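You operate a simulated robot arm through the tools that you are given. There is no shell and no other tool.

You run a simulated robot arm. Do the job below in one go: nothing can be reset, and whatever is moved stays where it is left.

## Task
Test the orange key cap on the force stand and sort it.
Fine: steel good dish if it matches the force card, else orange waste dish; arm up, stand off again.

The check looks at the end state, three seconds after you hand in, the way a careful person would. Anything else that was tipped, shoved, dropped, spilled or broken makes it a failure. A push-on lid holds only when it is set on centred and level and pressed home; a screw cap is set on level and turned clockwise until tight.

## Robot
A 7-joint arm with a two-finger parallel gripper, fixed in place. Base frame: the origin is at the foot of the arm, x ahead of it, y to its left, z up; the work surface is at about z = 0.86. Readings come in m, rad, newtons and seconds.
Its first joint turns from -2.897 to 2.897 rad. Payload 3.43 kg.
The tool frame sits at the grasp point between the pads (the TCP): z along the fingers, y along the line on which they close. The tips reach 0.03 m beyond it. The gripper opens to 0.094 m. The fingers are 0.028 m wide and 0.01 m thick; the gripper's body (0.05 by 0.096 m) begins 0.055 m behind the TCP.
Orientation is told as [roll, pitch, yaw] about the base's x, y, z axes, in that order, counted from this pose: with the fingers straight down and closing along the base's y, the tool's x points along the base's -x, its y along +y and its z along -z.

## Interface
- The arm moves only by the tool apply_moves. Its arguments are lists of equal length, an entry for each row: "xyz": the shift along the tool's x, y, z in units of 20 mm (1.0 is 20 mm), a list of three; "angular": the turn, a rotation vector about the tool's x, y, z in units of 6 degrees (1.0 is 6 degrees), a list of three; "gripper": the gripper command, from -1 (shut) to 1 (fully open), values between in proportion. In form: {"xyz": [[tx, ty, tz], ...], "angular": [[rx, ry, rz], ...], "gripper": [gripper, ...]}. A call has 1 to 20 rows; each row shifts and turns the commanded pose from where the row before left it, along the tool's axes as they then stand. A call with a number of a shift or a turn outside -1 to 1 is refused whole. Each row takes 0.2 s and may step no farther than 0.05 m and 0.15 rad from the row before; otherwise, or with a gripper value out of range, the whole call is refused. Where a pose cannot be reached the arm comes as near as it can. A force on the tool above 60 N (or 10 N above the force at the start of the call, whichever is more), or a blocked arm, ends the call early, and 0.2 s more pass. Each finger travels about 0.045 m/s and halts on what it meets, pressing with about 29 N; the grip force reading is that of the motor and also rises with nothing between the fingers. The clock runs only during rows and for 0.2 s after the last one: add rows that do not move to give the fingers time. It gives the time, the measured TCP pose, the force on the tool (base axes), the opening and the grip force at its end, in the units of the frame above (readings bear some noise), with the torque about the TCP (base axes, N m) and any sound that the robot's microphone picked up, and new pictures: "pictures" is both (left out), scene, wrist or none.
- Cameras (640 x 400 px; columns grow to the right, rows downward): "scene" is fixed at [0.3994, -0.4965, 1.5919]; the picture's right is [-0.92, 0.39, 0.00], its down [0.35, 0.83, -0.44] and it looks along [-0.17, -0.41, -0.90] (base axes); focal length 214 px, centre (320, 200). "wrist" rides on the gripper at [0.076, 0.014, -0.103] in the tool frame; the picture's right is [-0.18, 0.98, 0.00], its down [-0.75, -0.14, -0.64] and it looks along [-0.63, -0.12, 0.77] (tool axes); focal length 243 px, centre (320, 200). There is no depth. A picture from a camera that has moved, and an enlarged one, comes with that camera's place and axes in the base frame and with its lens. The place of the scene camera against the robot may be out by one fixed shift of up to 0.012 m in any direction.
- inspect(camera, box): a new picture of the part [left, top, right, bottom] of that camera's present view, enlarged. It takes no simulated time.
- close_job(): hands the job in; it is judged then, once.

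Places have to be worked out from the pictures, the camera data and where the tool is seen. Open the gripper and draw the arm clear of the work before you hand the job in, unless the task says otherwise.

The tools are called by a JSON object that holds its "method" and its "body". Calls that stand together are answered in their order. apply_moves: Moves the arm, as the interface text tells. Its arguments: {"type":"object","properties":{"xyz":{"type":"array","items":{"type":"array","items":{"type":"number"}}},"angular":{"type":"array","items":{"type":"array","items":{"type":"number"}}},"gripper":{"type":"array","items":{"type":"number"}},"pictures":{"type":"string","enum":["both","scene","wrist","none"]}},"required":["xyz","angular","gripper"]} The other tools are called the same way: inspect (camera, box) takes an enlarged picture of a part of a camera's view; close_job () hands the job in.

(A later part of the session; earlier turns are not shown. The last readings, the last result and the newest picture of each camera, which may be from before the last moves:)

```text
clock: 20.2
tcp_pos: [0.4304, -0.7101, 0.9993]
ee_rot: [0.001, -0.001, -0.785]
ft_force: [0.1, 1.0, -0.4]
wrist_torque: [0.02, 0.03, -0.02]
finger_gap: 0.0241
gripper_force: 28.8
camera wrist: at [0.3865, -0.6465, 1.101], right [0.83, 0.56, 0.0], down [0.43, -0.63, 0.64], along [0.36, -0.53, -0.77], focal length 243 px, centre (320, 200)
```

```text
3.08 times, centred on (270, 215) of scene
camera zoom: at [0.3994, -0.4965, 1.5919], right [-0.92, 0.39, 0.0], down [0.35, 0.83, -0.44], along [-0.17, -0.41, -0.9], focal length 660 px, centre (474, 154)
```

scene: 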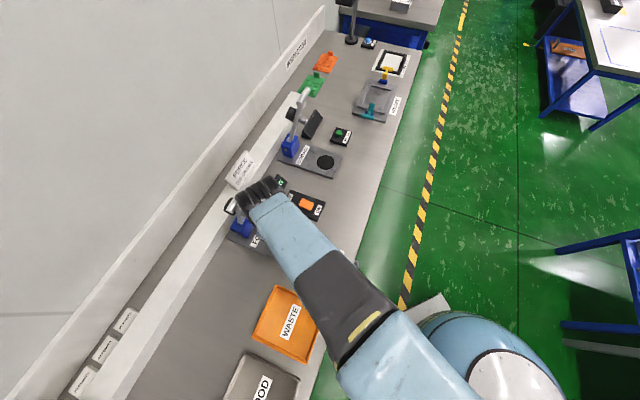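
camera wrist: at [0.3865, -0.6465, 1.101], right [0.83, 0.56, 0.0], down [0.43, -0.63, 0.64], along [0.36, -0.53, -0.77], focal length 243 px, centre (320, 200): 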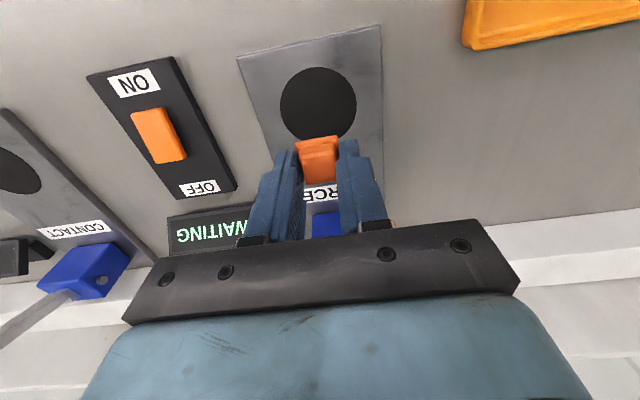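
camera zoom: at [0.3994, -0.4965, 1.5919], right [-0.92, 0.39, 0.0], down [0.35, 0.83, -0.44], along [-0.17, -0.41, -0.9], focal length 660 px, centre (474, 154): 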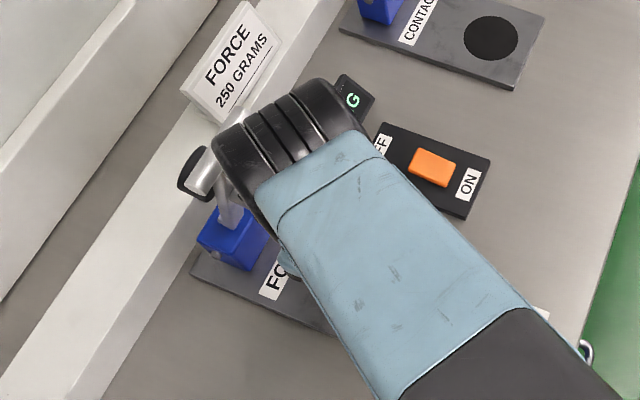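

The disc centre is about 2.3 mm toward the base and 1 mm to -y of the tool; wrist parts clear the lever. I'll correct and lower the cap to just at the disc surface, watching the force.

{"method": "apply_moves", "body": {"xyz": [[0.115, -0.05, 0.8], [0, 0, 0.9], [0, 0, 0.9], [0, 0, 0.9], [0, 0, 0.9], [0, 0, 0.1], [0, 0, 0.1], [0, 0, 0.05], [0, 0, 0]], "angular": [[0, 0, 0], [0, 0, 0], [0, 0, 0], [0, 0, 0], [0, 0, 0], [0, 0, 0], [0, 0, 0], [0, 0, 0], [0, 0, 0]], "gripper": [-1, -1, -1, -1, -1, -1, -1, -1, -1], "pictures": "both"}}

{"method": "inspect", "body": {"camera": "wrist", "box": [240, 80, 400, 180]}}

{"method": "inspect", "body": {"camera": "scene", "box": [200, 150, 340, 280]}}

```text
clock: 22.2
tcp_pos: [0.4273, -0.7083, 0.9055]
ee_rot: [0.0, -0.001, -0.785]
ft_force: [0.4, -0.2, -1.7]
wrist_torque: [0.02, 0.02, 0.01]
finger_gap: 0.024
gripper_force: 28.7
camera wrist: at [0.3833, -0.6458, 1.0076], right [0.83, 0.56, 0.0], down [0.43, -0.63, 0.64], along [0.36, -0.53, -0.77], focal length 243 px, centre (320, 200)
```

scene: 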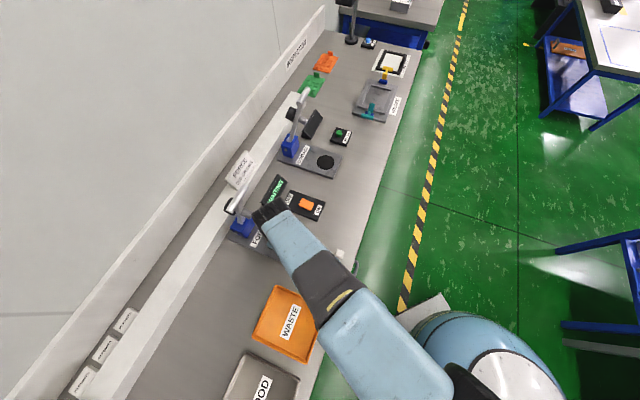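
wrist: 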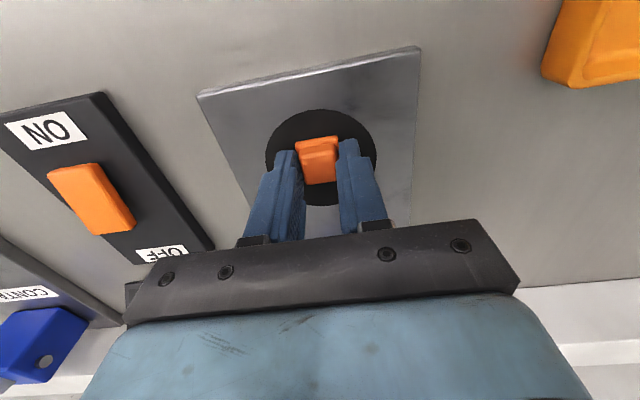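

```text
4.00 times, centred on (320, 130) of wrist
camera zoom: at [0.3833, -0.6458, 1.0076], right [0.83, 0.56, 0.0], down [0.43, -0.63, 0.64], along [0.36, -0.53, -0.77], focal length 970 px, centre (320, 480)
```

zoom: 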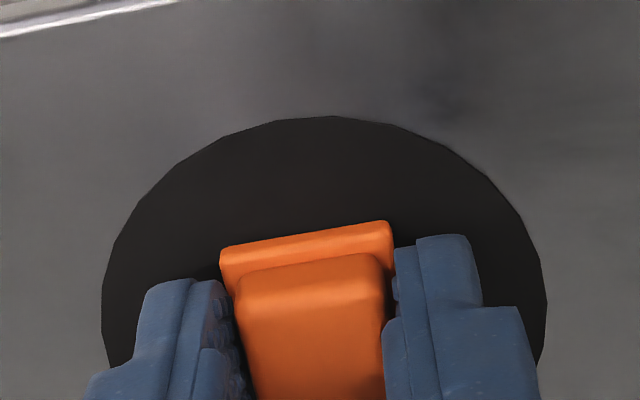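

```text
3.08 times, centred on (270, 215) of scene
camera zoom: at [0.3994, -0.4965, 1.5919], right [-0.92, 0.39, 0.0], down [0.35, 0.83, -0.44], along [-0.17, -0.41, -0.9], focal length 660 px, centre (474, 154)
```

zoom: 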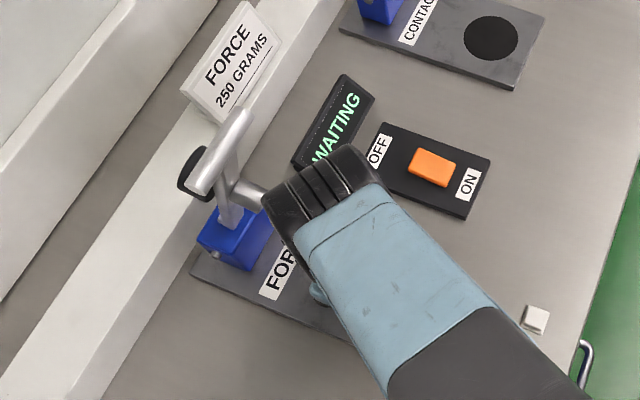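

Still no clear contact force; I'll lower in 1 mm steps until the cap touches.

{"method": "apply_moves", "body": {"xyz": [[0, 0, 0.05], [0, 0, 0]], "angular": [[0, 0, 0], [0, 0, 0]], "gripper": [-1, -1], "pictures": "none"}}

```text
clock: 22.8
tcp_pos: [0.4274, -0.7098, 0.9043]
ee_rot: [0.0, 0.001, -0.786]
ft_force: [-0.7, -0.6, -0.2]
wrist_torque: [0.01, -0.01, 0.0]
finger_gap: 0.0243
gripper_force: 28.4
```

No contact yet; another 1 mm.

{"method": "apply_moves", "body": {"xyz": [[0, 0, 0.05], [0, 0, 0]], "angular": [[0, 0, 0], [0, 0, 0]], "gripper": [-1, -1], "pictures": "none"}}

```text
clock: 23.4
tcp_pos: [0.4281, -0.7102, 0.9039]
ee_rot: [0.0, 0.003, -0.786]
ft_force: [0.5, 1.4, 7.4]
wrist_torque: [0.07, 0.02, 0.02]
finger_gap: 0.024
gripper_force: 28.8
```

The cap is on the disc (7 N). I'll open the fingers and then rise straight up.

{"method": "apply_moves", "body": {"xyz": [[0, 0, -0.03], [0, 0, 0], [0, 0, 0], [0, 0, 0], [0, 0, -0.3], [0, 0, -0.6], [0, 0, -0.9], [0, 0, -0.9], [0, 0, -0.9], [0, 0, 0]], "angular": [[0, 0, 0], [0, 0, 0], [0, 0, 0], [0, 0, 0], [0, 0, 0], [0, 0, 0], [0, 0, 0], [0, 0, 0], [0, 0, 0], [0, 0, 0]], "gripper": [0.1, 0.1, 0.1, 0.1, 0.1, 0.1, 0.1, 0.1, 0.1, 0.1], "pictures": "both"}}

{"method": "inspect", "body": {"camera": "wrist", "box": [220, 60, 420, 190]}}

{"method": "inspect", "body": {"camera": "scene", "box": [200, 150, 340, 280]}}

```text
clock: 25.6
tcp_pos: [0.4262, -0.7121, 0.9763]
ee_rot: [0.0, 0.0, -0.786]
ft_force: [-0.6, -0.1, -0.5]
wrist_torque: [0.01, 0.0, 0.02]
finger_gap: 0.0517
gripper_force: 0.0
camera wrist: at [0.382, -0.6474, 1.078], right [0.83, 0.56, 0.0], down [0.43, -0.63, 0.64], along [0.36, -0.53, -0.77], focal length 243 px, centre (320, 200)
```

scene: 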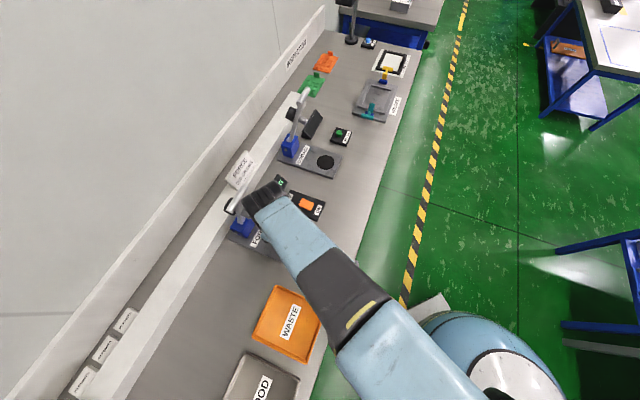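
wrist: 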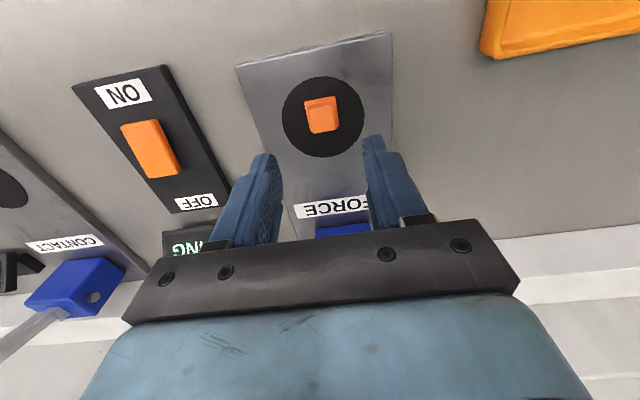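

```text
3.08 times, centred on (320, 125) of wrist
camera zoom: at [0.382, -0.6474, 1.078], right [0.83, 0.56, 0.0], down [0.43, -0.63, 0.64], along [0.36, -0.53, -0.77], focal length 746 px, centre (320, 431)
```

zoom: 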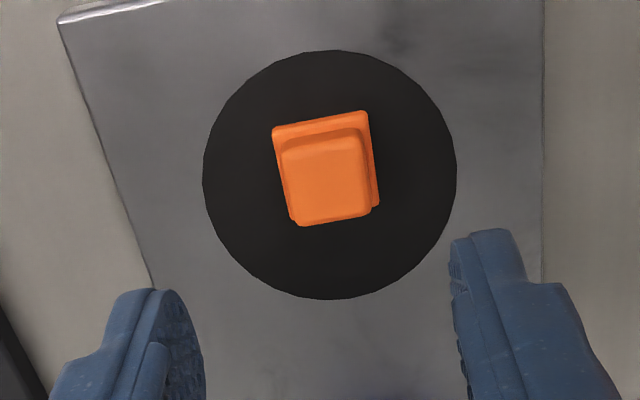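

```text
3.08 times, centred on (270, 215) of scene
camera zoom: at [0.3994, -0.4965, 1.5919], right [-0.92, 0.39, 0.0], down [0.35, 0.83, -0.44], along [-0.17, -0.41, -0.9], focal length 660 px, centre (474, 154)
```

zoom: 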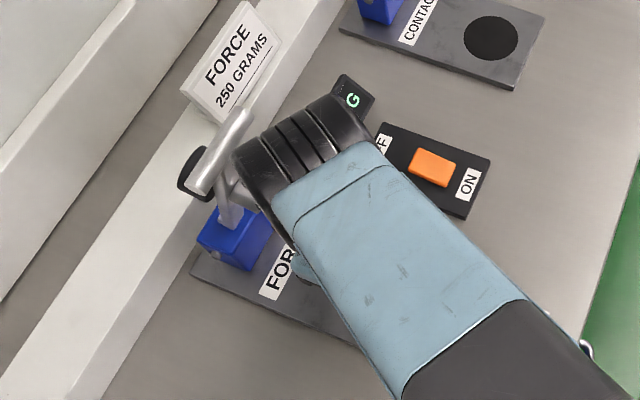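

The cap sits flat and centred on the disc. Next is the lever: I'll back off toward the base, rise, and turn the tool 90° so the fingers can close front-to-back across the T-bar.

{"method": "apply_moves", "body": {"xyz": [[1, 0, -1], [1, 0, -1], [1, 0, -1], [1, 0, -1], [0, 0, -1], [0, 0, -1], [0, 0, -1], [0, 0, -1], [0, 0, -1], [0, 0, -1], [0, 0, -1], [0, 0, -1], [0, 0, -1], [0, 0, -1], [0, 0, 0], [0, 0, 0], [0, 0, 0], [0, 0, 0], [0, 0, 0], [0, 0, 0]], "angular": [[0, 0, 0], [0, 0, 0], [0, 0, 0], [0, 0, 0], [0, 0, 1], [0, 0, 1], [0, 0, 1], [0, 0, 1], [0, 0, 1], [0, 0, 1], [0, 0, 1], [0, 0, 1], [0, 0, 1], [0, 0, 1], [0, 0, 1], [0, 0, 1], [0, 0, 1], [0, 0, 1], [0, 0, 1], [0, 0, 0]], "gripper": [0.3, 0.3, 0.3, 0.3, 0.3, 0.3, 0.3, 0.3, 0.3, 0.3, 0.3, 0.3, 0.3, 0.3, 0.3, 0.3, 0.3, 0.3, 0.3, 0.3], "pictures": "both"}}

{"method": "inspect", "body": {"camera": "scene", "box": [200, 150, 340, 280]}}

```text
clock: 29.8
tcp_pos: [0.3709, -0.6524, 1.2566]
ee_rot: [-0.001, 0.001, -2.358]
ft_force: [0.4, 0.3, 0.0]
wrist_torque: [-0.02, 0.01, -0.02]
finger_gap: 0.0612
gripper_force: 0.1
camera wrist: at [0.4342, -0.6096, 1.3584], right [0.56, -0.83, 0.0], down [-0.63, -0.43, 0.64], along [-0.53, -0.36, -0.77], focal length 243 px, centre (320, 200)
```

scene: 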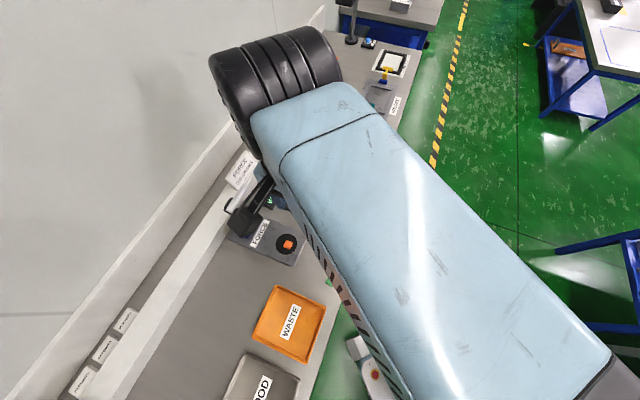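
wrist: 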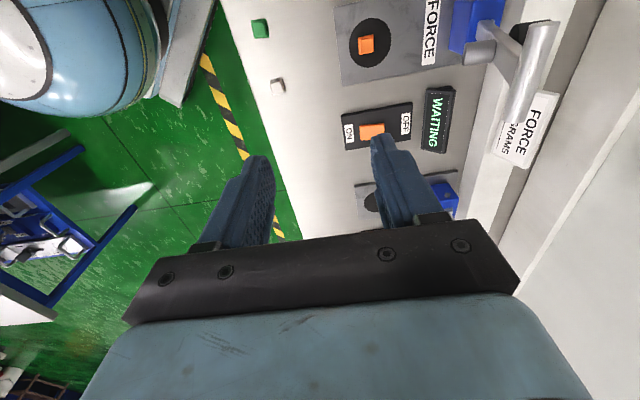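

```text
3.08 times, centred on (270, 215) of scene
camera zoom: at [0.3994, -0.4965, 1.5919], right [-0.92, 0.39, 0.0], down [0.35, 0.83, -0.44], along [-0.17, -0.41, -0.9], focal length 660 px, centre (474, 154)
```

zoom: 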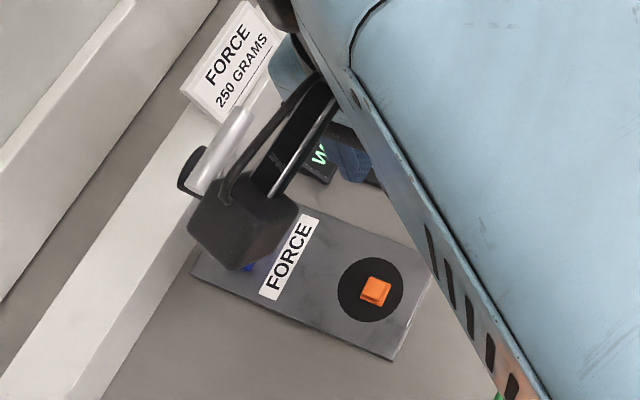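

The box at the +y side is the wrist camera itself. I'll zoom in on the T-bar in the wrist view to fix its position.

{"method": "inspect", "body": {"camera": "wrist", "box": [440, 0, 600, 140]}}

{"method": "inspect", "body": {"camera": "wrist", "box": [320, 0, 480, 150]}}

```text
2.86 times, centred on (520, 70) of wrist
camera zoom: at [0.4342, -0.6096, 1.3584], right [0.56, -0.83, 0.0], down [-0.63, -0.43, 0.64], along [-0.53, -0.36, -0.77], focal length 693 px, centre (-251, 571)
```

zoom: 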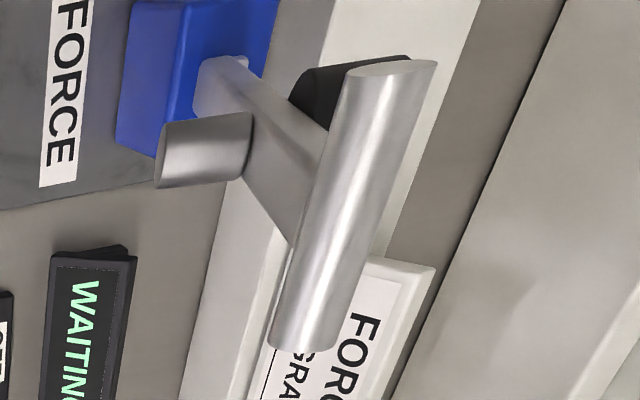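

```text
2.67 times, centred on (400, 75) of wrist
camera zoom: at [0.4342, -0.6096, 1.3584], right [0.56, -0.83, 0.0], down [-0.63, -0.43, 0.64], along [-0.53, -0.36, -0.77], focal length 647 px, centre (107, 533)
```

zoom: 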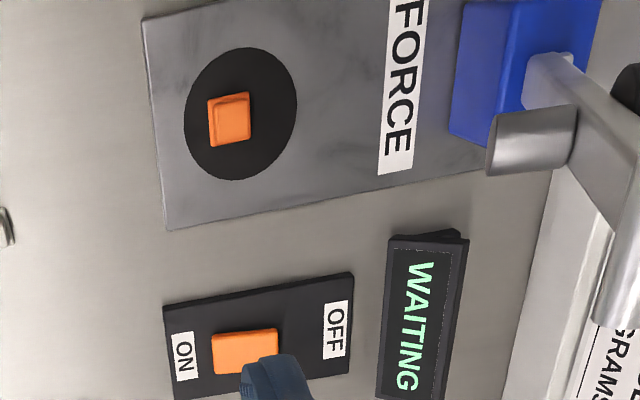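

The T-bar centre is near (0.4855, -0.768, 1.155), about 20 mm thick and ±35 mm long. I'll move above its +f end at (0.505, -0.748), staying 60 mm clear of it.

{"method": "apply_moves", "body": {"xyz": [[0.1385, 0.8135, 0], [0.1385, 0.8135, 0], [0.1385, 0.8135, 0], [0.1385, 0.8135, 0], [0.1385, 0.8135, 0], [0.1385, 0.8135, 0], [0.1385, 0.8135, 0], [0.1385, 0.8135, 0], [0.1385, 0.8135, 0], [0.1385, 0.8135, 0], [0, 0, 0.5], [0, 0, 0]], "angular": [[0, 0, 0], [0, 0, 0], [0, 0, 0], [0, 0, 0], [0, 0, 0], [0, 0, 0], [0, 0, 0], [0, 0, 0], [0, 0, 0], [0, 0, 0], [0, 0, 0], [0, 0, 0]], "gripper": [0.3, 0.3, 0.3, 0.3, 0.3, 0.3, 0.3, 0.3, 0.3, 0.3, 0.3, 0.3], "pictures": "both"}}

{"method": "inspect", "body": {"camera": "wrist", "box": [220, 40, 420, 190]}}

{"method": "inspect", "body": {"camera": "scene", "box": [180, 140, 320, 270]}}

```text
clock: 32.4
tcp_pos: [0.498, -0.7441, 1.2458]
ee_rot: [0.001, 0.0, -2.355]
ft_force: [1.5, -0.1, 0.4]
wrist_torque: [0.01, 0.0, -0.02]
finger_gap: 0.0611
gripper_force: 0.2
out of reach, approached as far as the arm can: row 10
camera wrist: at [0.5628, -0.7003, 1.348], right [0.56, -0.83, 0.0], down [-0.63, -0.43, 0.64], along [-0.53, -0.36, -0.77], focal length 243 px, centre (320, 200)
```

scene: 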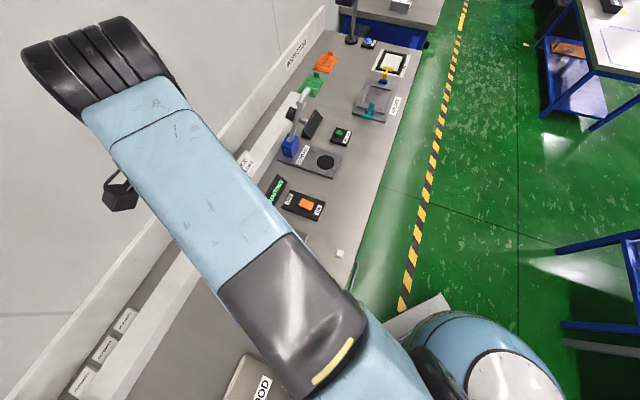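
wrist: 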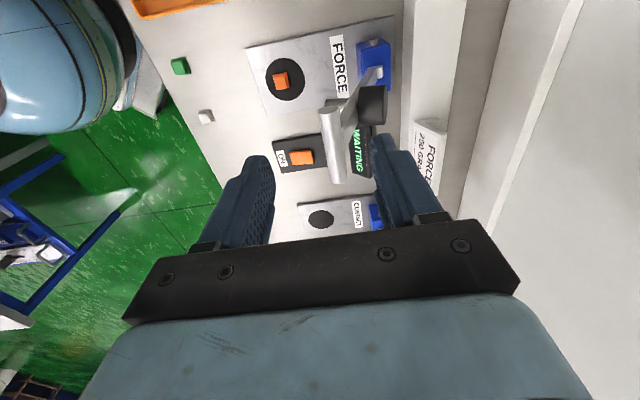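

```text
2.67 times, centred on (320, 115) of wrist
camera zoom: at [0.5628, -0.7003, 1.348], right [0.56, -0.83, 0.0], down [-0.63, -0.43, 0.64], along [-0.53, -0.36, -0.77], focal length 647 px, centre (320, 427)
```

zoom: 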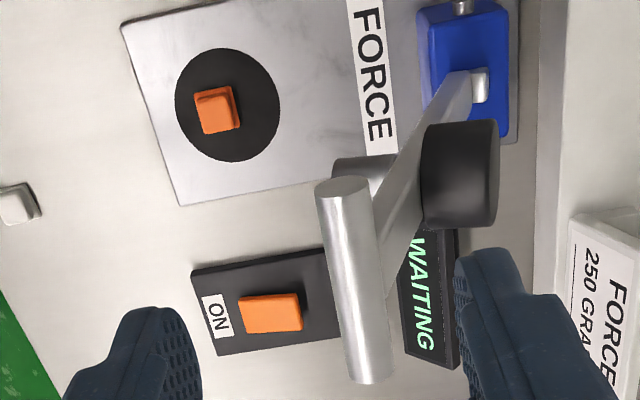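

```text
3.08 times, centred on (250, 205) of scene
camera zoom: at [0.3994, -0.4965, 1.5919], right [-0.92, 0.39, 0.0], down [0.35, 0.83, -0.44], along [-0.17, -0.41, -0.9], focal length 660 px, centre (535, 185)
```

zoom: 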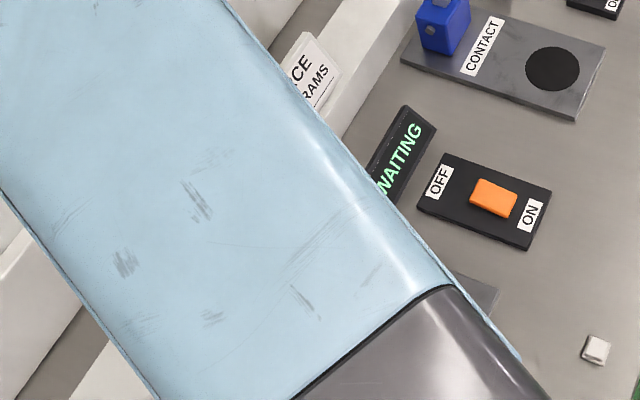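

At that height the arm reached its limit about 8 mm short, but lower it reaches further. I'll come down 30 mm (tips still above the bar) and check where the arm stands.

{"method": "apply_moves", "body": {"xyz": [[0, 0, 0.75], [0, 0, 0.75], [0, 0, 0]], "angular": [[0, 0, 0], [0, 0, 0], [0, 0, 0]], "gripper": [0.3, 0.3, 0.3], "pictures": "wrist"}}

```text
clock: 33.2
tcp_pos: [0.4995, -0.7424, 1.2154]
ee_rot: [0.0, -0.002, -2.356]
ft_force: [0.0, -0.7, 0.2]
wrist_torque: [0.03, -0.02, 0.0]
finger_gap: 0.0609
gripper_force: 0.0
camera wrist: at [0.5632, -0.6998, 1.3177], right [0.56, -0.83, 0.0], down [-0.63, -0.43, 0.64], along [-0.53, -0.36, -0.77], focal length 243 px, centre (320, 200)
```

wrist: 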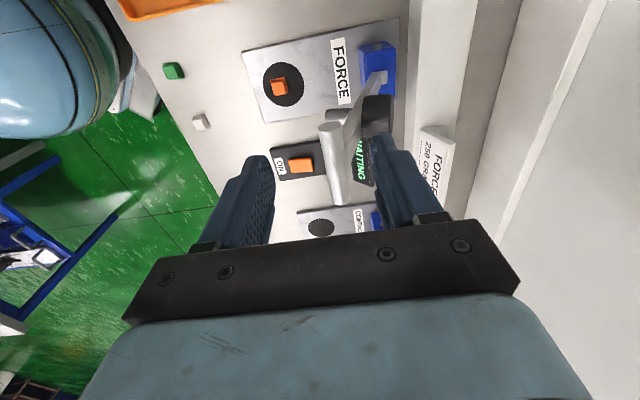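

The arm now stands at (0.499, -0.743); the bar grip point needs about 8.5 mm more toward the back. I'll shift by that at this height.

{"method": "apply_moves", "body": {"xyz": [[0.07, 0.42, 0.3], [0, 0, 0]], "angular": [[0, 0, 0], [0, 0, 0]], "gripper": [0.3, 0.3], "pictures": "wrist"}}

{"method": "inspect", "body": {"camera": "wrist", "box": [220, 60, 420, 200]}}

```text
clock: 33.8
tcp_pos: [0.5076, -0.7473, 1.2093]
ee_rot: [0.0, 0.001, -2.357]
ft_force: [0.1, 0.0, -0.1]
wrist_torque: [-0.05, 0.01, 0.0]
finger_gap: 0.061
gripper_force: 0.0
camera wrist: at [0.5704, -0.7039, 1.3117], right [0.56, -0.83, 0.0], down [-0.63, -0.43, 0.64], along [-0.53, -0.36, -0.77], focal length 243 px, centre (320, 200)
```

wrist: 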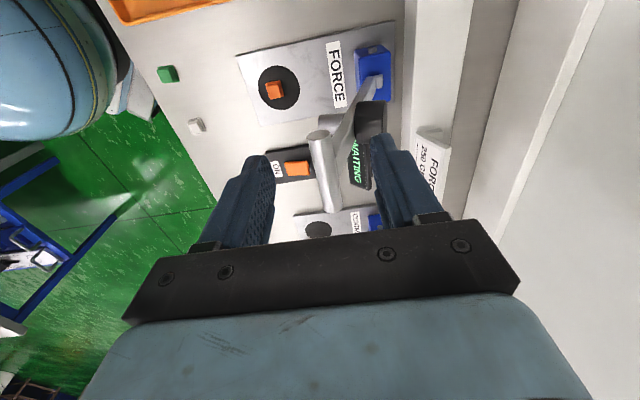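

```text
2.86 times, centred on (320, 130) of wrist
camera zoom: at [0.5704, -0.7039, 1.3117], right [0.56, -0.83, 0.0], down [-0.63, -0.43, 0.64], along [-0.53, -0.36, -0.77], focal length 693 px, centre (320, 400)
```

zoom: 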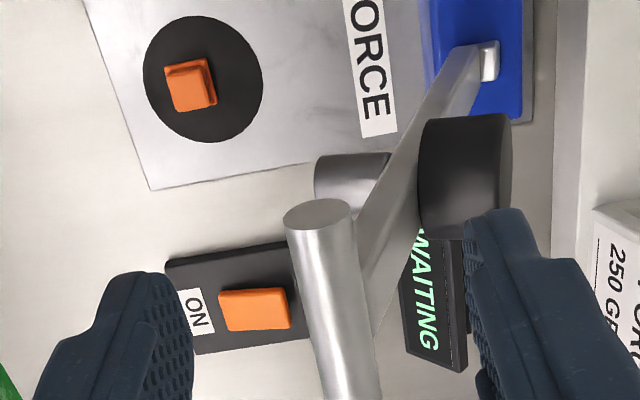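

The bar is centred between the fingers front-to-back. I'll descend to bar height, nudge 2 mm toward its middle, and close on it.

{"method": "apply_moves", "body": {"xyz": [[-0.1, 0, 0.7], [0, 0, 0.8], [0, 0, 0.7], [0, 0, 0.5], [0, 0, 0]], "angular": [[0, 0, 0], [0, 0, 0], [0, 0, 0], [0, 0, 0], [0, 0, 0]], "gripper": [0.3, 0.3, 0.3, 0.3, 0.3], "pictures": "wrist"}}

{"method": "inspect", "body": {"camera": "wrist", "box": [220, 80, 420, 240]}}

```text
clock: 35.0
tcp_pos: [0.5036, -0.7509, 1.1559]
ee_rot: [-0.001, 0.001, -2.355]
ft_force: [0.3, -0.2, -0.2]
wrist_torque: [0.01, -0.01, -0.01]
finger_gap: 0.0612
gripper_force: 0.0
camera wrist: at [0.5676, -0.7066, 1.258], right [0.56, -0.83, 0.0], down [-0.63, -0.43, 0.64], along [-0.53, -0.36, -0.77], focal length 243 px, centre (320, 200)
```

wrist: 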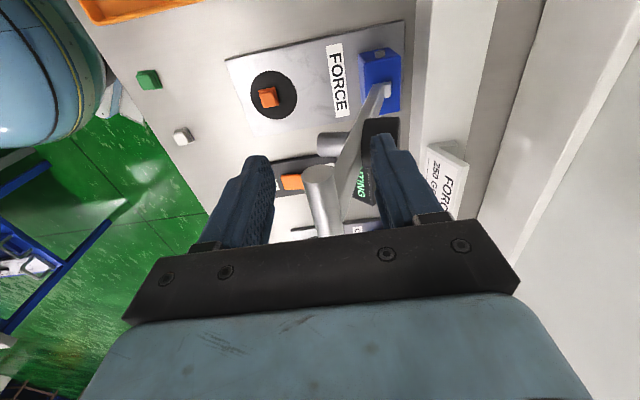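

```text
2.50 times, centred on (320, 160) of wrist
camera zoom: at [0.5676, -0.7066, 1.258], right [0.56, -0.83, 0.0], down [-0.63, -0.43, 0.64], along [-0.53, -0.36, -0.77], focal length 606 px, centre (320, 300)
```

zoom: 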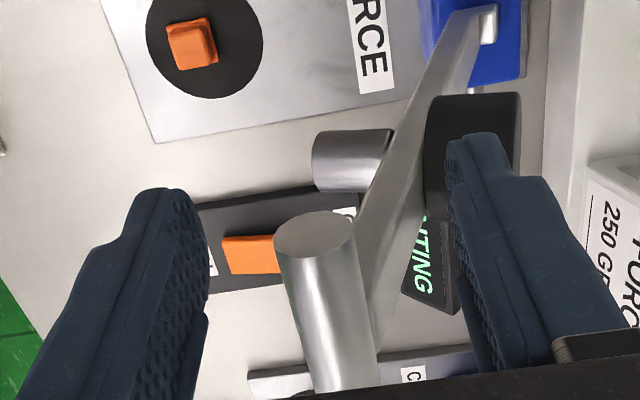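

The bar's end is within the finger pads and centred between them. I'll close on it.

{"method": "apply_moves", "body": {"xyz": [[0, 0, 0], [0, 0, 0], [0, 0, 0], [0, 0, 0], [0, 0, 0], [0, 0, 0]], "angular": [[0, 0, 0], [0, 0, 0], [0, 0, 0], [0, 0, 0], [0, 0, 0], [0, 0, 0]], "gripper": [-1, -1, -1, -1, -1, -1], "pictures": "wrist"}}

{"method": "inspect", "body": {"camera": "wrist", "box": [220, 80, 420, 240]}}

```text
clock: 36.4
tcp_pos: [0.5048, -0.7496, 1.1556]
ee_rot: [0.0, 0.001, -2.356]
ft_force: [0.2, 0.1, -0.2]
wrist_torque: [0.0, -0.02, -0.02]
finger_gap: 0.0209
gripper_force: 45.4
camera wrist: at [0.5676, -0.7066, 1.258], right [0.56, -0.83, 0.0], down [-0.63, -0.43, 0.64], along [-0.53, -0.36, -0.77], focal length 243 px, centre (320, 200)
```

wrist: 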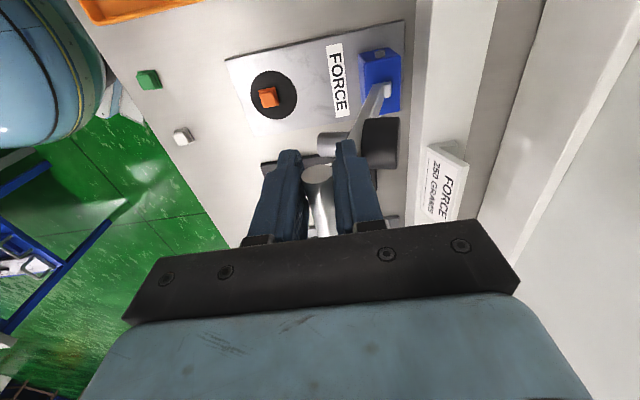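

```text
2.50 times, centred on (320, 160) of wrist
camera zoom: at [0.5676, -0.7066, 1.258], right [0.56, -0.83, 0.0], down [-0.63, -0.43, 0.64], along [-0.53, -0.36, -0.77], focal length 606 px, centre (320, 300)
```

zoom: 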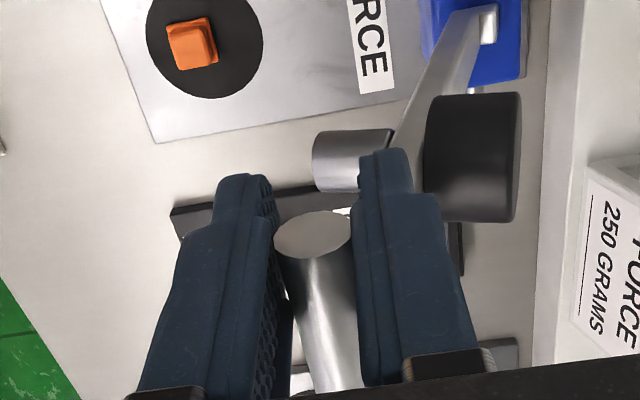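

The bar is held (gap 20.9 mm). Using a hinge near back-coordinate 0.960, z 0.924 (radius about 0.243 m), I'll swing the lever forward along its arc, starting with a short stretch and checking forces.

{"method": "apply_moves", "body": {"xyz": [[0, -0.8, 0.285], [0, -0.775, 0.34], [0, 0, 0]], "angular": [[0, 0, 0], [0, 0, 0], [0, 0, 0]], "gripper": [-1, -1, -1], "pictures": "wrist"}}

```text
clock: 37.2
tcp_pos: [0.4814, -0.7273, 1.1438]
ee_rot: [-0.002, 0.0, -2.357]
ft_force: [3.2, 2.8, -2.3]
wrist_torque: [-0.02, 0.0, 0.01]
finger_gap: 0.0205
gripper_force: 45.3
camera wrist: at [0.5453, -0.6844, 1.2455], right [0.57, -0.82, 0.0], down [-0.63, -0.43, 0.64], along [-0.53, -0.36, -0.77], focal length 243 px, centre (320, 200)
```

wrist: 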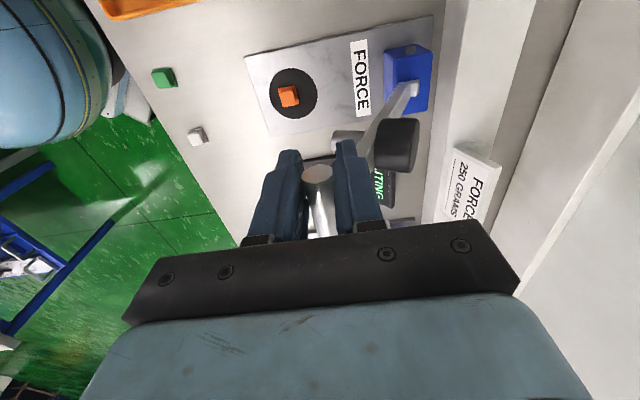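

The lever follows with only a few newtons. I'll continue along the arc.

{"method": "apply_moves", "body": {"xyz": [[0, -0.755, 0.39], [0, -0.72, 0.44], [0, -0.69, 0.495], [0, -0.655, 0.54], [0, 0, 0]], "angular": [[0, 0, 0], [0, 0, 0], [0, 0, 0], [0, 0, 0], [0, 0, 0]], "gripper": [-1, -1, -1, -1, -1], "pictures": "wrist"}}

{"method": "inspect", "body": {"camera": "wrist", "box": [220, 40, 420, 240]}}

```text
clock: 38.4
tcp_pos: [0.4402, -0.6883, 1.1045]
ee_rot: [-0.001, 0.0, -2.357]
ft_force: [-0.5, 11.9, 7.2]
wrist_torque: [-0.08, 0.05, -0.1]
finger_gap: 0.0208
gripper_force: 45.1
camera wrist: at [0.5045, -0.6439, 1.2073], right [0.56, -0.83, 0.0], down [-0.63, -0.43, 0.64], along [-0.53, -0.36, -0.77], focal length 243 px, centre (320, 200)
```

wrist: 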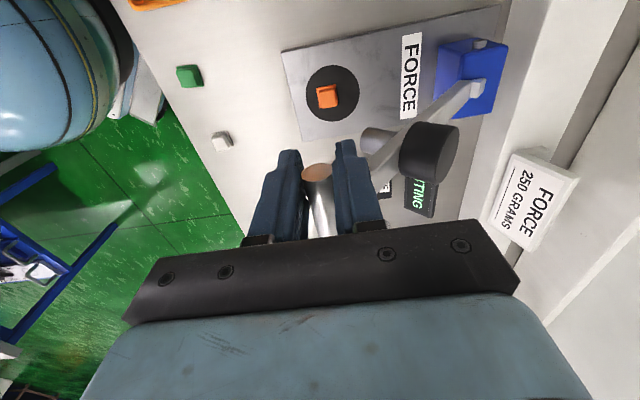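

```text
2.00 times, centred on (320, 140) of wrist
camera zoom: at [0.5045, -0.6439, 1.2073], right [0.56, -0.83, 0.0], down [-0.63, -0.43, 0.64], along [-0.53, -0.36, -0.77], focal length 485 px, centre (320, 320)
```

zoom: 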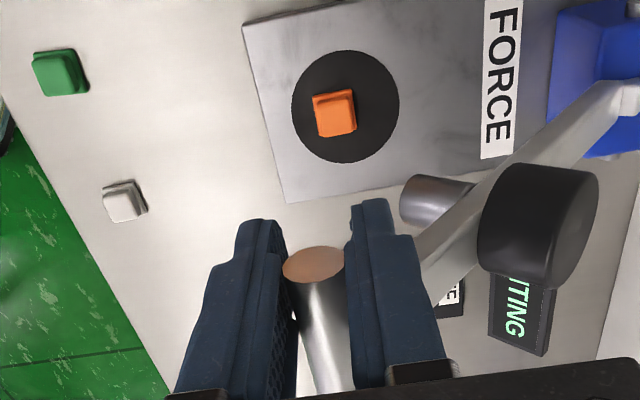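

Force has risen to about 12 N outward along the lever with some sideways, so my arc is a touch tight. I'll correct by about 2 mm outward and 1.5 mm sideways while continuing.

{"method": "apply_moves", "body": {"xyz": [[0.075, -0.68, 0.505], [0, -0.575, 0.625], [0, 0, 0]], "angular": [[0, 0, 0], [0, 0, 0], [0, 0, 0]], "gripper": [-1, -1, -1], "pictures": "none"}}

```text
clock: 39.2
tcp_pos: [0.4243, -0.6692, 1.0842]
ee_rot: [0.001, 0.0, -2.359]
ft_force: [-7.0, -9.1, -5.5]
wrist_torque: [0.55, -0.26, 0.08]
finger_gap: 0.0161
gripper_force: 44.8
```

The gap dropped to 16 mm, so something shifted in the grip. I'll look before moving any further.

{"method": "inspect", "body": {"camera": "wrist", "box": [220, 40, 420, 240]}}

{"method": "inspect", "body": {"camera": "scene", "box": [180, 140, 340, 290]}}

{"method": "inspect", "body": {"camera": "wrist", "box": [0, 0, 640, 400]}}

```text
2.00 times, centred on (320, 140) of wrist
camera zoom: at [0.4874, -0.6251, 1.1867], right [0.56, -0.83, 0.0], down [-0.63, -0.43, 0.64], along [-0.53, -0.36, -0.77], focal length 485 px, centre (320, 320)
```

zoom: 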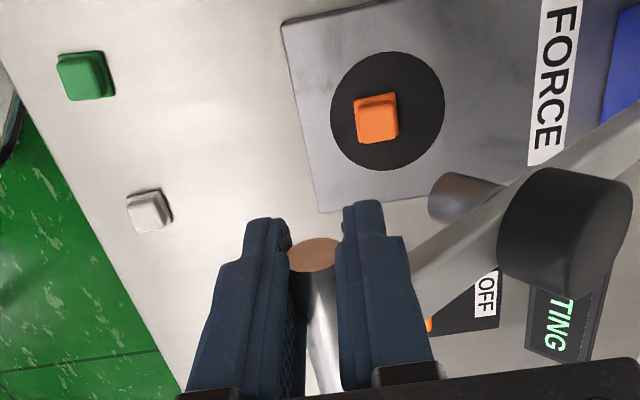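

```text
2.67 times, centred on (260, 215) of scene
camera zoom: at [0.3994, -0.4965, 1.5919], right [-0.92, 0.39, 0.0], down [0.35, 0.83, -0.44], along [-0.17, -0.41, -0.9], focal length 572 px, centre (480, 160)
```

zoom: 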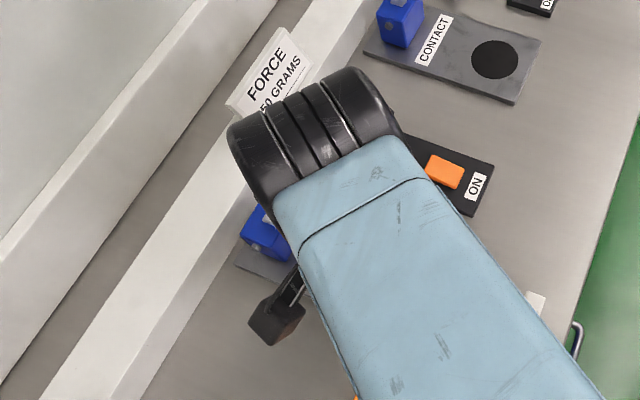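

```text
1.00 times, centred on (320, 200) of wrist (not enlarged: the box is as wide or as high as the picture)
camera zoom: at [0.4874, -0.6251, 1.1867], right [0.56, -0.83, 0.0], down [-0.63, -0.43, 0.64], along [-0.53, -0.36, -0.77], focal length 243 px, centre (320, 200)
```

zoom: 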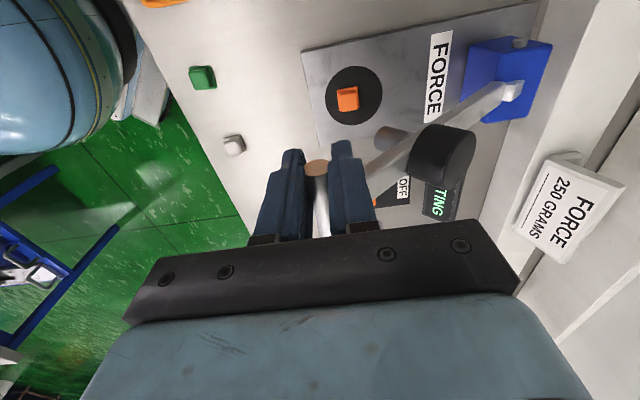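

The bar has slid about 8 mm toward the fingertips because I was tracking slightly high; refitting the arc gives the hinge at back 0.9666, z 0.919, radius 0.2496. I'll continue on that arc, undo part of the sideways shift and regain a few millimetres of depth.

{"method": "apply_moves", "body": {"xyz": [[-0.045, -0.42, 0.65], [0, -0.43, 0.73], [0, 0, 0]], "angular": [[0, 0, 0], [0, 0, 0], [0, 0, 0]], "gripper": [-1, -1, -1], "pictures": "wrist"}}

{"method": "inspect", "body": {"camera": "wrist", "box": [220, 40, 420, 240]}}

```text
clock: 40.0
tcp_pos: [0.4109, -0.6538, 1.0567]
ee_rot: [0.0, 0.0, -2.356]
ft_force: [-21.0, 20.5, 16.0]
wrist_torque: [0.15, 0.24, -0.07]
finger_gap: 0.0164
gripper_force: 44.8
camera wrist: at [0.4737, -0.6114, 1.1587], right [0.56, -0.83, 0.0], down [-0.63, -0.43, 0.64], along [-0.53, -0.36, -0.77], focal length 243 px, centre (320, 200)
```

wrist: 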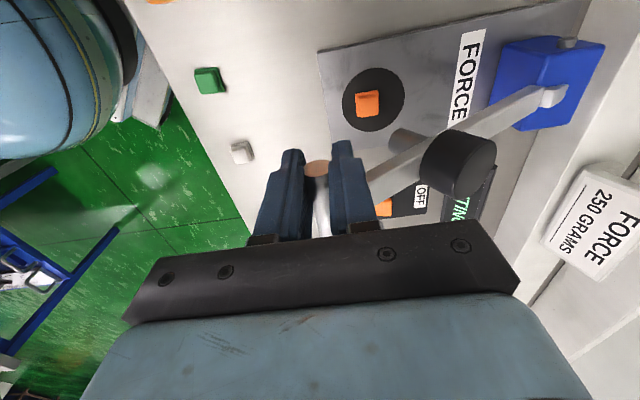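

```text
2.00 times, centred on (320, 140) of wrist
camera zoom: at [0.4737, -0.6114, 1.1587], right [0.56, -0.83, 0.0], down [-0.63, -0.43, 0.64], along [-0.53, -0.36, -0.77], focal length 485 px, centre (320, 320)
```

zoom: 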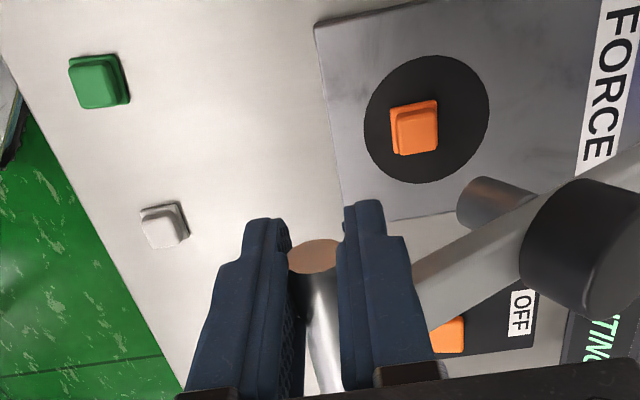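

The force is now about 33 N, purely along the lever outward, with the commanded point about 3 mm inside the true arc. I'll correct that in the next steps.

{"method": "apply_moves", "body": {"xyz": [[0, -0.4, 0.37], [0, -0.35, 0.67], [0, 0, 0]], "angular": [[0, 0, 0], [0, 0, 0], [0, 0, 0]], "gripper": [-1, -1, -1], "pictures": "none"}}

{"method": "inspect", "body": {"camera": "wrist", "box": [220, 40, 420, 240]}}

```text
clock: 40.8
tcp_pos: [0.4023, -0.6478, 1.0356]
ee_rot: [0.0, 0.002, -2.355]
ft_force: [-4.1, 8.8, 4.5]
wrist_torque: [0.4, -0.41, -0.11]
finger_gap: 0.0166
gripper_force: 44.5
```

```text
2.00 times, centred on (320, 140) of wrist
camera zoom: at [0.4653, -0.6032, 1.1371], right [0.57, -0.82, 0.0], down [-0.63, -0.43, 0.64], along [-0.53, -0.36, -0.77], focal length 485 px, centre (320, 320)
```

zoom: 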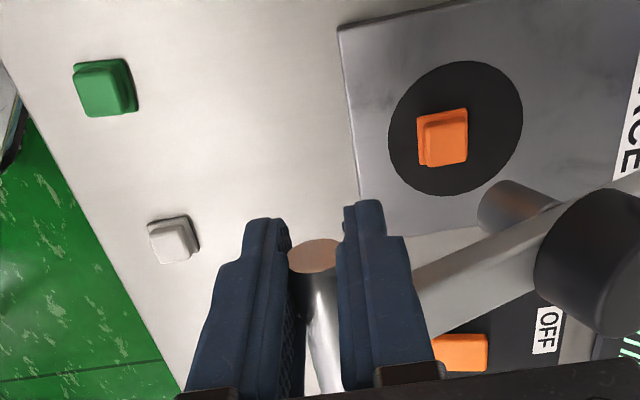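

Forces are back to about 10 N and the lever is at roughly 25° above level. I'll continue with the next two steps.

{"method": "apply_moves", "body": {"xyz": [[0, -0.33, 0.69], [0, -0.27, 0.71], [0, 0, 0]], "angular": [[0, 0, 0], [0, 0, 0], [0, 0, 0]], "gripper": [-1, -1, -1], "pictures": "none"}}

{"method": "inspect", "body": {"camera": "wrist", "box": [220, 40, 420, 240]}}

```text
clock: 41.6
tcp_pos: [0.3933, -0.6395, 1.0045]
ee_rot: [0.0, 0.0, -2.355]
ft_force: [0.8, 5.5, -0.7]
wrist_torque: [-0.08, 0.08, -0.05]
finger_gap: 0.0168
gripper_force: 44.6
```

```text
2.00 times, centred on (320, 140) of wrist
camera zoom: at [0.4571, -0.5951, 1.1077], right [0.56, -0.83, 0.0], down [-0.63, -0.43, 0.64], along [-0.53, -0.36, -0.77], focal length 485 px, centre (320, 320)
```

zoom: 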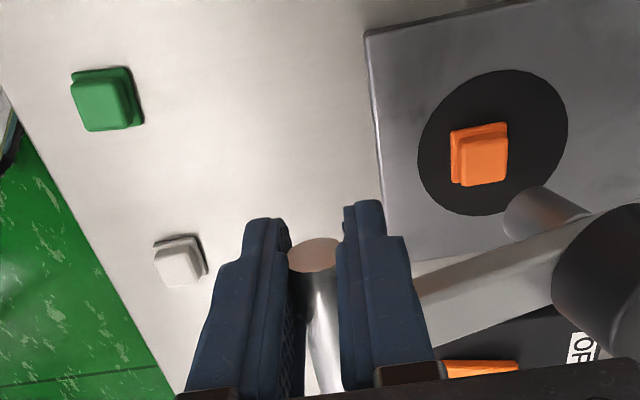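

Tracking is smooth (about 5 N); the lever is at about 18°. Continuing.

{"method": "apply_moves", "body": {"xyz": [[0, -0.22, 0.735], [0, -0.17, 0.74], [0, 0, 0]], "angular": [[0, 0, 0], [0, 0, 0], [0, 0, 0]], "gripper": [-1, -1, -1], "pictures": "none"}}

{"method": "inspect", "body": {"camera": "wrist", "box": [240, 40, 480, 240]}}

{"method": "inspect", "body": {"camera": "scene", "box": [200, 140, 360, 290]}}

```text
clock: 42.4
tcp_pos: [0.387, -0.6328, 0.9768]
ee_rot: [0.001, -0.001, -2.357]
ft_force: [5.7, -1.7, -2.0]
wrist_torque: [-0.23, -0.02, 0.01]
finger_gap: 0.0164
gripper_force: 45.3
```

```text
2.00 times, centred on (360, 140) of wrist
camera zoom: at [0.4518, -0.5898, 1.0786], right [0.57, -0.82, 0.0], down [-0.63, -0.43, 0.64], along [-0.53, -0.36, -0.77], focal length 485 px, centre (240, 320)
```

zoom: 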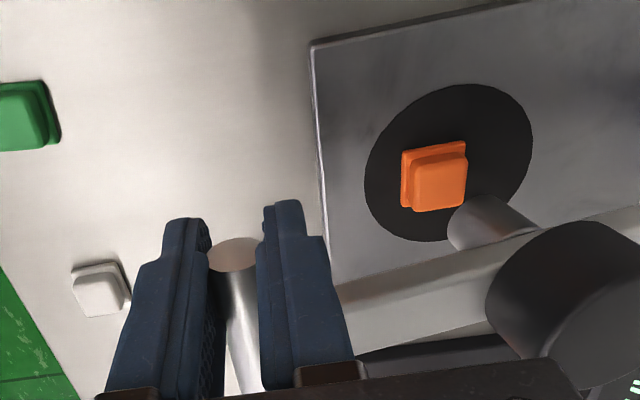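

```text
2.67 times, centred on (280, 215) of scene
camera zoom: at [0.3994, -0.4965, 1.5919], right [-0.92, 0.39, 0.0], down [0.35, 0.83, -0.44], along [-0.17, -0.41, -0.9], focal length 572 px, centre (427, 160)
```

zoom: 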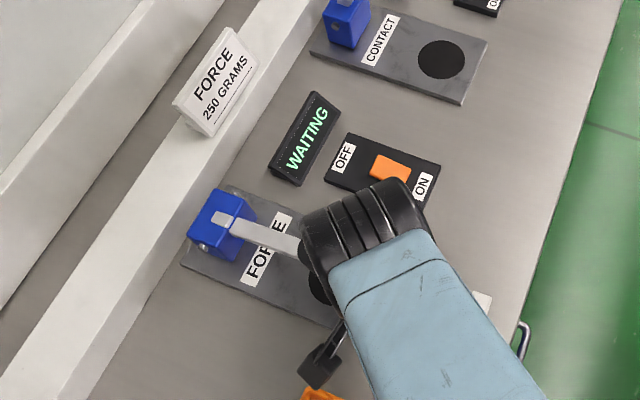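

The lever is at about 11°, the foot is coming down over the cap, and the display still reads WAITING. Continuing slowly.

{"method": "apply_moves", "body": {"xyz": [[0, -0.07, 0.75], [0, -0.05, 0.5], [0, 0, 0]], "angular": [[0, 0, 0], [0, 0, 0], [0, 0, 0]], "gripper": [-1, -1, -1], "pictures": "none"}}

{"method": "inspect", "body": {"camera": "wrist", "box": [240, 40, 480, 240]}}

{"method": "inspect", "body": {"camera": "scene", "box": [200, 140, 360, 290]}}

```text
clock: 43.2
tcp_pos: [0.386, -0.6307, 0.953]
ee_rot: [-0.001, -0.001, -2.356]
ft_force: [-1.7, 2.9, -0.5]
wrist_torque: [-0.04, 0.03, -0.07]
finger_gap: 0.0167
gripper_force: 45.0
```

```text
2.00 times, centred on (360, 140) of wrist
camera zoom: at [0.4494, -0.5876, 1.0542], right [0.56, -0.83, 0.0], down [-0.63, -0.43, 0.64], along [-0.53, -0.36, -0.77], focal length 485 px, centre (240, 320)
```

zoom: 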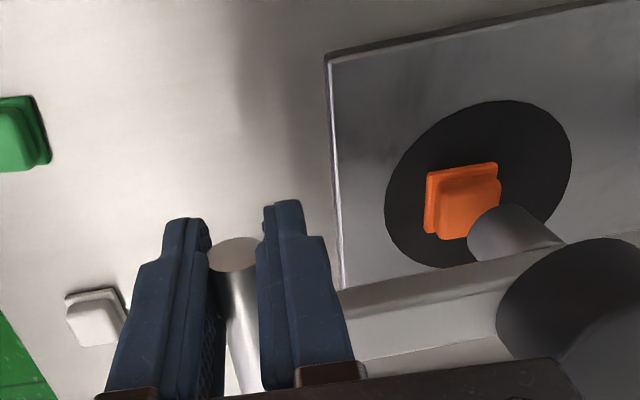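

```text
2.67 times, centred on (280, 215) of scene
camera zoom: at [0.3994, -0.4965, 1.5919], right [-0.92, 0.39, 0.0], down [0.35, 0.83, -0.44], along [-0.17, -0.41, -0.9], focal length 572 px, centre (427, 160)
```

zoom: 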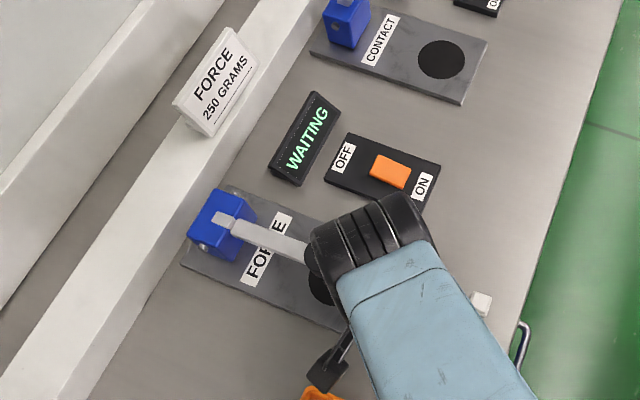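

The lever is about 6° above level with low force. I'll step down about 10 mm at a time now and watch for contact and the display.

{"method": "apply_moves", "body": {"xyz": [[0, -0.02, 0.3], [0, -0.02, 0.3], [0, 0, 0]], "angular": [[0, 0, 0], [0, 0, 0], [0, 0, 0]], "gripper": [-1, -1, -1], "pictures": "none"}}

{"method": "inspect", "body": {"camera": "wrist", "box": [240, 40, 480, 240]}}

{"method": "inspect", "body": {"camera": "scene", "box": [200, 140, 360, 290]}}

```text
clock: 44.0
tcp_pos: [0.3854, -0.6308, 0.9394]
ee_rot: [-0.001, 0.001, -2.355]
ft_force: [-7.5, 6.8, -3.1]
wrist_torque: [-0.02, 0.25, 0.0]
finger_gap: 0.0166
gripper_force: 45.6
```

```text
2.00 times, centred on (360, 140) of wrist
camera zoom: at [0.4489, -0.5872, 1.0421], right [0.56, -0.83, 0.0], down [-0.63, -0.43, 0.64], along [-0.53, -0.36, -0.77], focal length 485 px, centre (240, 320)
```

zoom: 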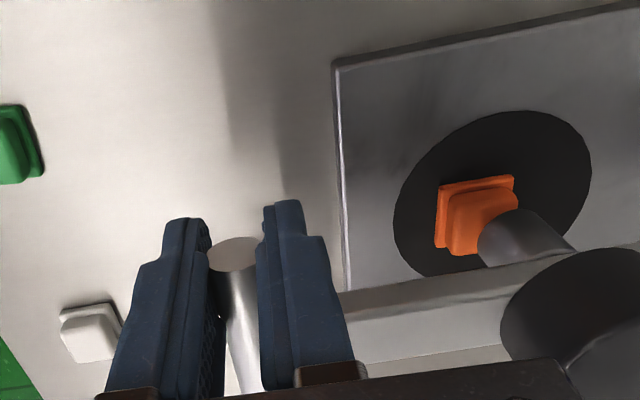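

```text
2.67 times, centred on (280, 215) of scene
camera zoom: at [0.3994, -0.4965, 1.5919], right [-0.92, 0.39, 0.0], down [0.35, 0.83, -0.44], along [-0.17, -0.41, -0.9], focal length 572 px, centre (427, 160)
```

zoom: 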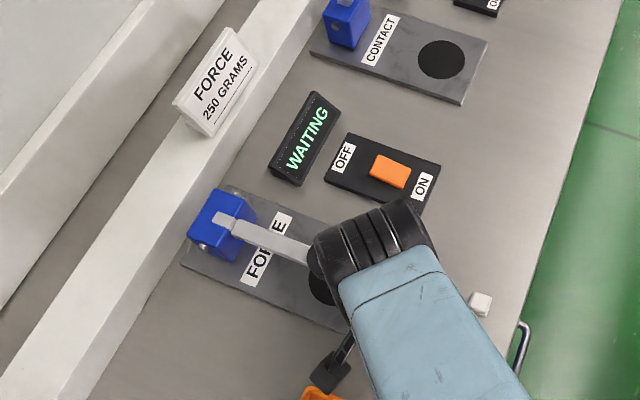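

The foot is nearly on the cap and forces are low. Two more 4 mm steps.

{"method": "apply_moves", "body": {"xyz": [[0, -0.04, 0.2], [0, -0.01, 0.2], [0, 0, 0]], "angular": [[0, 0, 0], [0, 0, 0], [0, 0, 0]], "gripper": [-1, -1, -1], "pictures": "none"}}

{"method": "inspect", "body": {"camera": "wrist", "box": [240, 40, 480, 240]}}

{"method": "inspect", "body": {"camera": "scene", "box": [200, 140, 360, 290]}}

```text
clock: 44.8
tcp_pos: [0.3856, -0.63, 0.9319]
ee_rot: [0.002, -0.002, -2.357]
ft_force: [3.7, -22.4, 0.5]
wrist_torque: [-0.71, 0.17, 0.03]
finger_gap: 0.0165
gripper_force: 44.8
```

```text
2.00 times, centred on (360, 140) of wrist
camera zoom: at [0.4486, -0.5865, 1.0338], right [0.56, -0.83, 0.0], down [-0.63, -0.43, 0.64], along [-0.53, -0.37, -0.77], focal length 485 px, centre (240, 320)
```

zoom: 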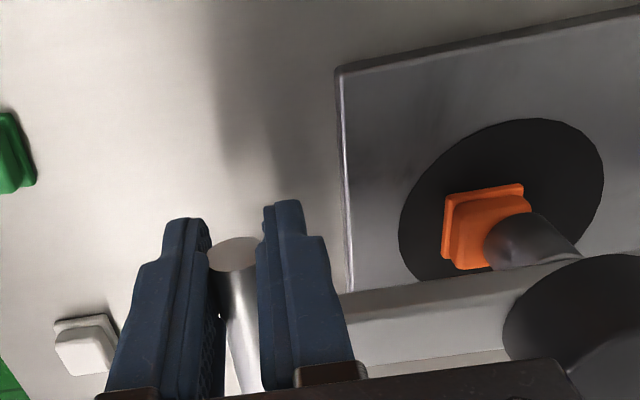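

```text
2.67 times, centred on (280, 215) of scene
camera zoom: at [0.3994, -0.4965, 1.5919], right [-0.92, 0.39, 0.0], down [0.35, 0.83, -0.44], along [-0.17, -0.41, -0.9], focal length 572 px, centre (427, 160)
```

zoom: 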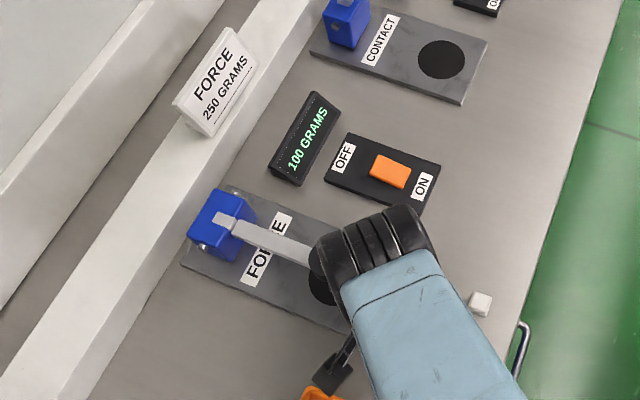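

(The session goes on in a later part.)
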